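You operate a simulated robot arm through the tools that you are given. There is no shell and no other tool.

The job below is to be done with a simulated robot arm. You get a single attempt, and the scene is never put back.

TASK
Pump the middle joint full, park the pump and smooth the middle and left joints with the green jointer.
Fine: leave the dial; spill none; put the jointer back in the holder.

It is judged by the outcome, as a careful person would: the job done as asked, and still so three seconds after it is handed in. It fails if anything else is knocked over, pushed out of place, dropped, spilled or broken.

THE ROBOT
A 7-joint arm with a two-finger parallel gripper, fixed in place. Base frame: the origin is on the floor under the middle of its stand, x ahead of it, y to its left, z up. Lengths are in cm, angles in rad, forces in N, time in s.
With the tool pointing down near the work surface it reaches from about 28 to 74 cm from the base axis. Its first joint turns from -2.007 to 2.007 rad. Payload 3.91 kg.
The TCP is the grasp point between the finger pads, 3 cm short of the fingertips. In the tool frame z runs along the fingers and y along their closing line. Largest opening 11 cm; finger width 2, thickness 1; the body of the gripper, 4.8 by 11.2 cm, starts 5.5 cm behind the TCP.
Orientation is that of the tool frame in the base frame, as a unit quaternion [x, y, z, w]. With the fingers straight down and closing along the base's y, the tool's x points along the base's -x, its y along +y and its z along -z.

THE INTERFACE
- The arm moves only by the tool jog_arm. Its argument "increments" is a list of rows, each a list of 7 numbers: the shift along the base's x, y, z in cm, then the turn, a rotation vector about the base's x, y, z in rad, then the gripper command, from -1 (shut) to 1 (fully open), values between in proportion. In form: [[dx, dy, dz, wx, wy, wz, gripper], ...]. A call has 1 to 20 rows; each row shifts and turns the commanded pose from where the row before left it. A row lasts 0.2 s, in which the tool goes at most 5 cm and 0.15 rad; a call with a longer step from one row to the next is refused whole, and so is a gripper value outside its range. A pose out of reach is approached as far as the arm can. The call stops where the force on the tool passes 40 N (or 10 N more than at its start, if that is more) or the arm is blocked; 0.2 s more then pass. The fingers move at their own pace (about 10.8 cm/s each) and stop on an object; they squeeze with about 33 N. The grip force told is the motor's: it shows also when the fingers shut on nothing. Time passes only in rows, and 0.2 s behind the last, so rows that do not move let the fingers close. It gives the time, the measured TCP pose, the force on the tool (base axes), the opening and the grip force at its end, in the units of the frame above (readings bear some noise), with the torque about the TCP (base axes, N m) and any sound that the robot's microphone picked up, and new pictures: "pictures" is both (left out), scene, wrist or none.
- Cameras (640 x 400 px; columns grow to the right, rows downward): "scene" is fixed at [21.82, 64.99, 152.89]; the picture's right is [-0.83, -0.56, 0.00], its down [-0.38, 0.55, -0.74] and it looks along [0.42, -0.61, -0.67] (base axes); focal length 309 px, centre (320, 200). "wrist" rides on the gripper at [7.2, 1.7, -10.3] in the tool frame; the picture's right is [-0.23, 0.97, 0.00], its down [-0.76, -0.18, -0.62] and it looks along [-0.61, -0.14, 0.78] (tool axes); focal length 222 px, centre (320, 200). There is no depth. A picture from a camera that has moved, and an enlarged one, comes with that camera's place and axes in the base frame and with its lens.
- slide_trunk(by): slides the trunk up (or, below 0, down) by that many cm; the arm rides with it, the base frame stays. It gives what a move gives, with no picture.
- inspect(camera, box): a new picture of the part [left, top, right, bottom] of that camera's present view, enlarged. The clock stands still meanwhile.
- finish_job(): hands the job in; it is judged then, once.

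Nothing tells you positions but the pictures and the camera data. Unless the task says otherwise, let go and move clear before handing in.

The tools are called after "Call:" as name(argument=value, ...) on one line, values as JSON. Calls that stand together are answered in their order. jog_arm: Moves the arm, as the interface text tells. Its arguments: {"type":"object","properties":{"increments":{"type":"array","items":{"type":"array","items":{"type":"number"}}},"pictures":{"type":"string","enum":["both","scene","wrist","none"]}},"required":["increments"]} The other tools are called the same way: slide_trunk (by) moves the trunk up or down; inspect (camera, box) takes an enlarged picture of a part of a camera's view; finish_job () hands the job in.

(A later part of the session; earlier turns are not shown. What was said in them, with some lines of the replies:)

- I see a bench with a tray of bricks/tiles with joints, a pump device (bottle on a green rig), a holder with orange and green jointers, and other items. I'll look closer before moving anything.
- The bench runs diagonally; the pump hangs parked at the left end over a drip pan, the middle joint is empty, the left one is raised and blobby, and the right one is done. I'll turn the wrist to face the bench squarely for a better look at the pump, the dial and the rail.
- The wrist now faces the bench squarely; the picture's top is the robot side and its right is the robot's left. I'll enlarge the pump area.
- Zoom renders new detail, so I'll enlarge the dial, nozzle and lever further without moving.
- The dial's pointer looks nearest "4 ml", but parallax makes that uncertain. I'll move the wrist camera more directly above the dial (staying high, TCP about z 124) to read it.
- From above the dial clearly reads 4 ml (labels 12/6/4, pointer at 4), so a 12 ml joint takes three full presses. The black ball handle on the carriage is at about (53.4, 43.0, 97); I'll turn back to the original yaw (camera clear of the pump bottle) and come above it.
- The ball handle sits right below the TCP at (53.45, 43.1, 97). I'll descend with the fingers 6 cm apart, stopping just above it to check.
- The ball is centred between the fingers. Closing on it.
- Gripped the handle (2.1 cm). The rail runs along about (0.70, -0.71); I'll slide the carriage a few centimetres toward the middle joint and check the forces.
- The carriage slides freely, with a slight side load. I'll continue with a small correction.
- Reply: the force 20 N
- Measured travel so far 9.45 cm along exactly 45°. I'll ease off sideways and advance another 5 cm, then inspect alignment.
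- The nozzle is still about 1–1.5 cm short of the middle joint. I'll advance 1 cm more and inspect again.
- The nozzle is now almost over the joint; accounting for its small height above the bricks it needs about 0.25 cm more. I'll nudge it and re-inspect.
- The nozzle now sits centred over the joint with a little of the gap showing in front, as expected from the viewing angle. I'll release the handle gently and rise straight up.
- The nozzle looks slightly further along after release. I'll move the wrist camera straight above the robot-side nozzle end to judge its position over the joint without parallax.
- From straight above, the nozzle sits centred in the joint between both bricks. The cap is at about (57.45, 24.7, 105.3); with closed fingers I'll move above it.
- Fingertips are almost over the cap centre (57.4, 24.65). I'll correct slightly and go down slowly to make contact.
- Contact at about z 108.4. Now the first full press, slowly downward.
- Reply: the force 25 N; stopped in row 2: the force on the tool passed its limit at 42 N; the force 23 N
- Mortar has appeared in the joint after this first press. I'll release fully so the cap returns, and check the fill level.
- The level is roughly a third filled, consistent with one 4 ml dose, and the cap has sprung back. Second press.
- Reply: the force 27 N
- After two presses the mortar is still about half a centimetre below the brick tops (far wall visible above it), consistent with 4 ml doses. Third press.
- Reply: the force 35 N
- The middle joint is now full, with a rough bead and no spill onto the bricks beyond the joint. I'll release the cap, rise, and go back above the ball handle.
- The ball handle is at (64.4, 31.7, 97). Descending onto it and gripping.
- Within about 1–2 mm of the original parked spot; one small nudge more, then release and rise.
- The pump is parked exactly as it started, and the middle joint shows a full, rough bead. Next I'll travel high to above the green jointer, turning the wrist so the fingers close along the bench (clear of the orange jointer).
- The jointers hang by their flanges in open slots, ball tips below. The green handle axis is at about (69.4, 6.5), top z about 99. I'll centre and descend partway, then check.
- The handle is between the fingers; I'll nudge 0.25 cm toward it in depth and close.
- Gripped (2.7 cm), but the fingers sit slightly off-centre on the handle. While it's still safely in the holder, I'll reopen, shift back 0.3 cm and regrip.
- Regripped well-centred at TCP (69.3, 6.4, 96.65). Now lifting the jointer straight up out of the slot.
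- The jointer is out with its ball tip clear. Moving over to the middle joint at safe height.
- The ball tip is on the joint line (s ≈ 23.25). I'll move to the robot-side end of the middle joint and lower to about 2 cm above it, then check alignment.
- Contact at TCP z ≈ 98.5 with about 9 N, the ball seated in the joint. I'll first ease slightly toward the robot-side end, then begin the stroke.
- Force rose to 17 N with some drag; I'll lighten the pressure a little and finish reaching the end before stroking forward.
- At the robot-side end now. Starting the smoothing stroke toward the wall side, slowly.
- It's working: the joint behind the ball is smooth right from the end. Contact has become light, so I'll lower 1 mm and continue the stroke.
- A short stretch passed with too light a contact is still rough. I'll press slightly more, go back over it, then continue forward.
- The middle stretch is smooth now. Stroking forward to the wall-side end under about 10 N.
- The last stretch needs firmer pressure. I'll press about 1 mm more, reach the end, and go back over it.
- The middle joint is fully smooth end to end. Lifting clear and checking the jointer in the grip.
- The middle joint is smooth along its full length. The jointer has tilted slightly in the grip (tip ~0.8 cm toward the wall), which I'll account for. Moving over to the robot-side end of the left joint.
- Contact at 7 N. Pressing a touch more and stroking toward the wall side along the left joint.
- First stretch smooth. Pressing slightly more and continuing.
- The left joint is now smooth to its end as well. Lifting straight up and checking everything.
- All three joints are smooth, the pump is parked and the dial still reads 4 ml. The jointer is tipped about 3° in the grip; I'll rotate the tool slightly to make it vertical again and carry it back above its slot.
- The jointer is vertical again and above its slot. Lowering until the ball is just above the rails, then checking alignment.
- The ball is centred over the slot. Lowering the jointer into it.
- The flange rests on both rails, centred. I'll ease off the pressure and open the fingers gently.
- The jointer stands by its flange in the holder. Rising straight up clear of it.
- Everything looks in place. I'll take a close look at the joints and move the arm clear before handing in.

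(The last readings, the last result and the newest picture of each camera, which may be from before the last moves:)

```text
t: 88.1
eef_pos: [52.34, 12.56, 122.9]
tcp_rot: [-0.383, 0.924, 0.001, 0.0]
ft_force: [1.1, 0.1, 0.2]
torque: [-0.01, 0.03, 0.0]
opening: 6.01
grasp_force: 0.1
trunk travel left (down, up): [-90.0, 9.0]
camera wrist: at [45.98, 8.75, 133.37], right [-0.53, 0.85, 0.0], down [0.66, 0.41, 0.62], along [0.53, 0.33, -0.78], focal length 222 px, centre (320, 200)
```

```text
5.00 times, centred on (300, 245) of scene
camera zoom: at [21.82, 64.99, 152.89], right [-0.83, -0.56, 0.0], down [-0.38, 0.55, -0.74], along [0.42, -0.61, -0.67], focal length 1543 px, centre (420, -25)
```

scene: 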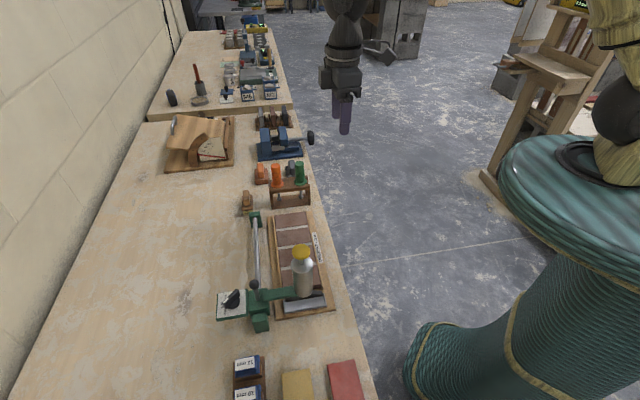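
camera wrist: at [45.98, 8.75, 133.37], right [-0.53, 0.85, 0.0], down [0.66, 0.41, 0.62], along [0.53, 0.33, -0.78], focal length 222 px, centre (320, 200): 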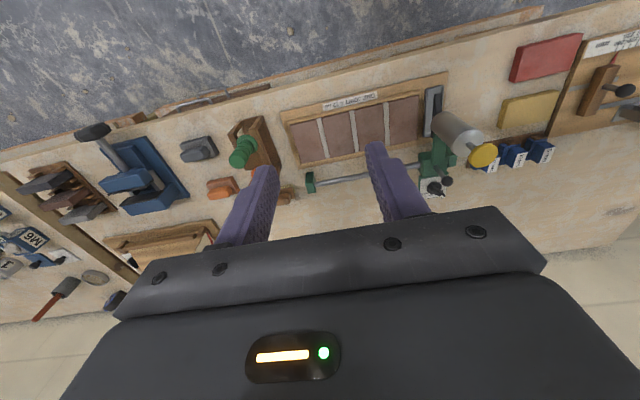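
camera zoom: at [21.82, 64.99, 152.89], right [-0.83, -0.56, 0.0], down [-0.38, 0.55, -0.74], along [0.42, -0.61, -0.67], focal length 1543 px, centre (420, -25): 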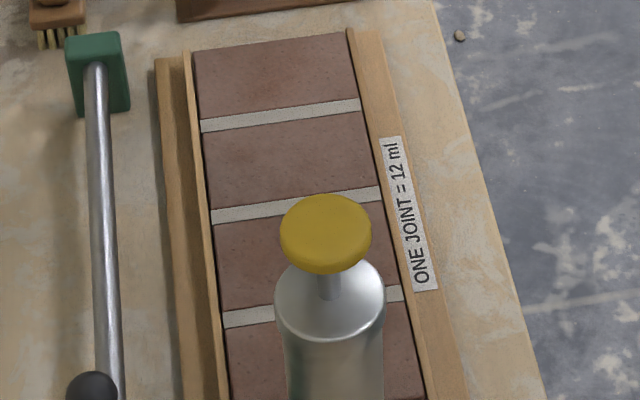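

The middle joint is full, and the middle and left joints are smooth from end to end. The pump is back over its pan, the dial still points to 4 ml, nothing is spilled, and the green jointer is back in the holder. The arm is clear, so I'm handing in the job.

Call:
finish_job()

```text
The job is handed in.
```

The job is done and handed in; I haven't seen the verdict.

- **Middle joint:** The dial read 4 ml and the tray says 12 ml per joint, so I gave the pump three full presses. The joint filled to the top with no mortar outside it.
- **Pump:** I slid it back over its drip pan, to within a millimetre or two of where it started.
- **Smoothing:** The middle and left joints are smooth from end to end. I went back over two stretches of the middle joint where the first pass was too light.
- **Jointer:** The green jointer hangs in its slot in the holder again, as at the start. It tilted slightly in the grip while smoothing, and I straightened it before putting it back.
- **Dial:** I didn't touch it, and it still points to 4 ml.

Nothing was knocked over or moved out of place, and the arm is clear of the bench.
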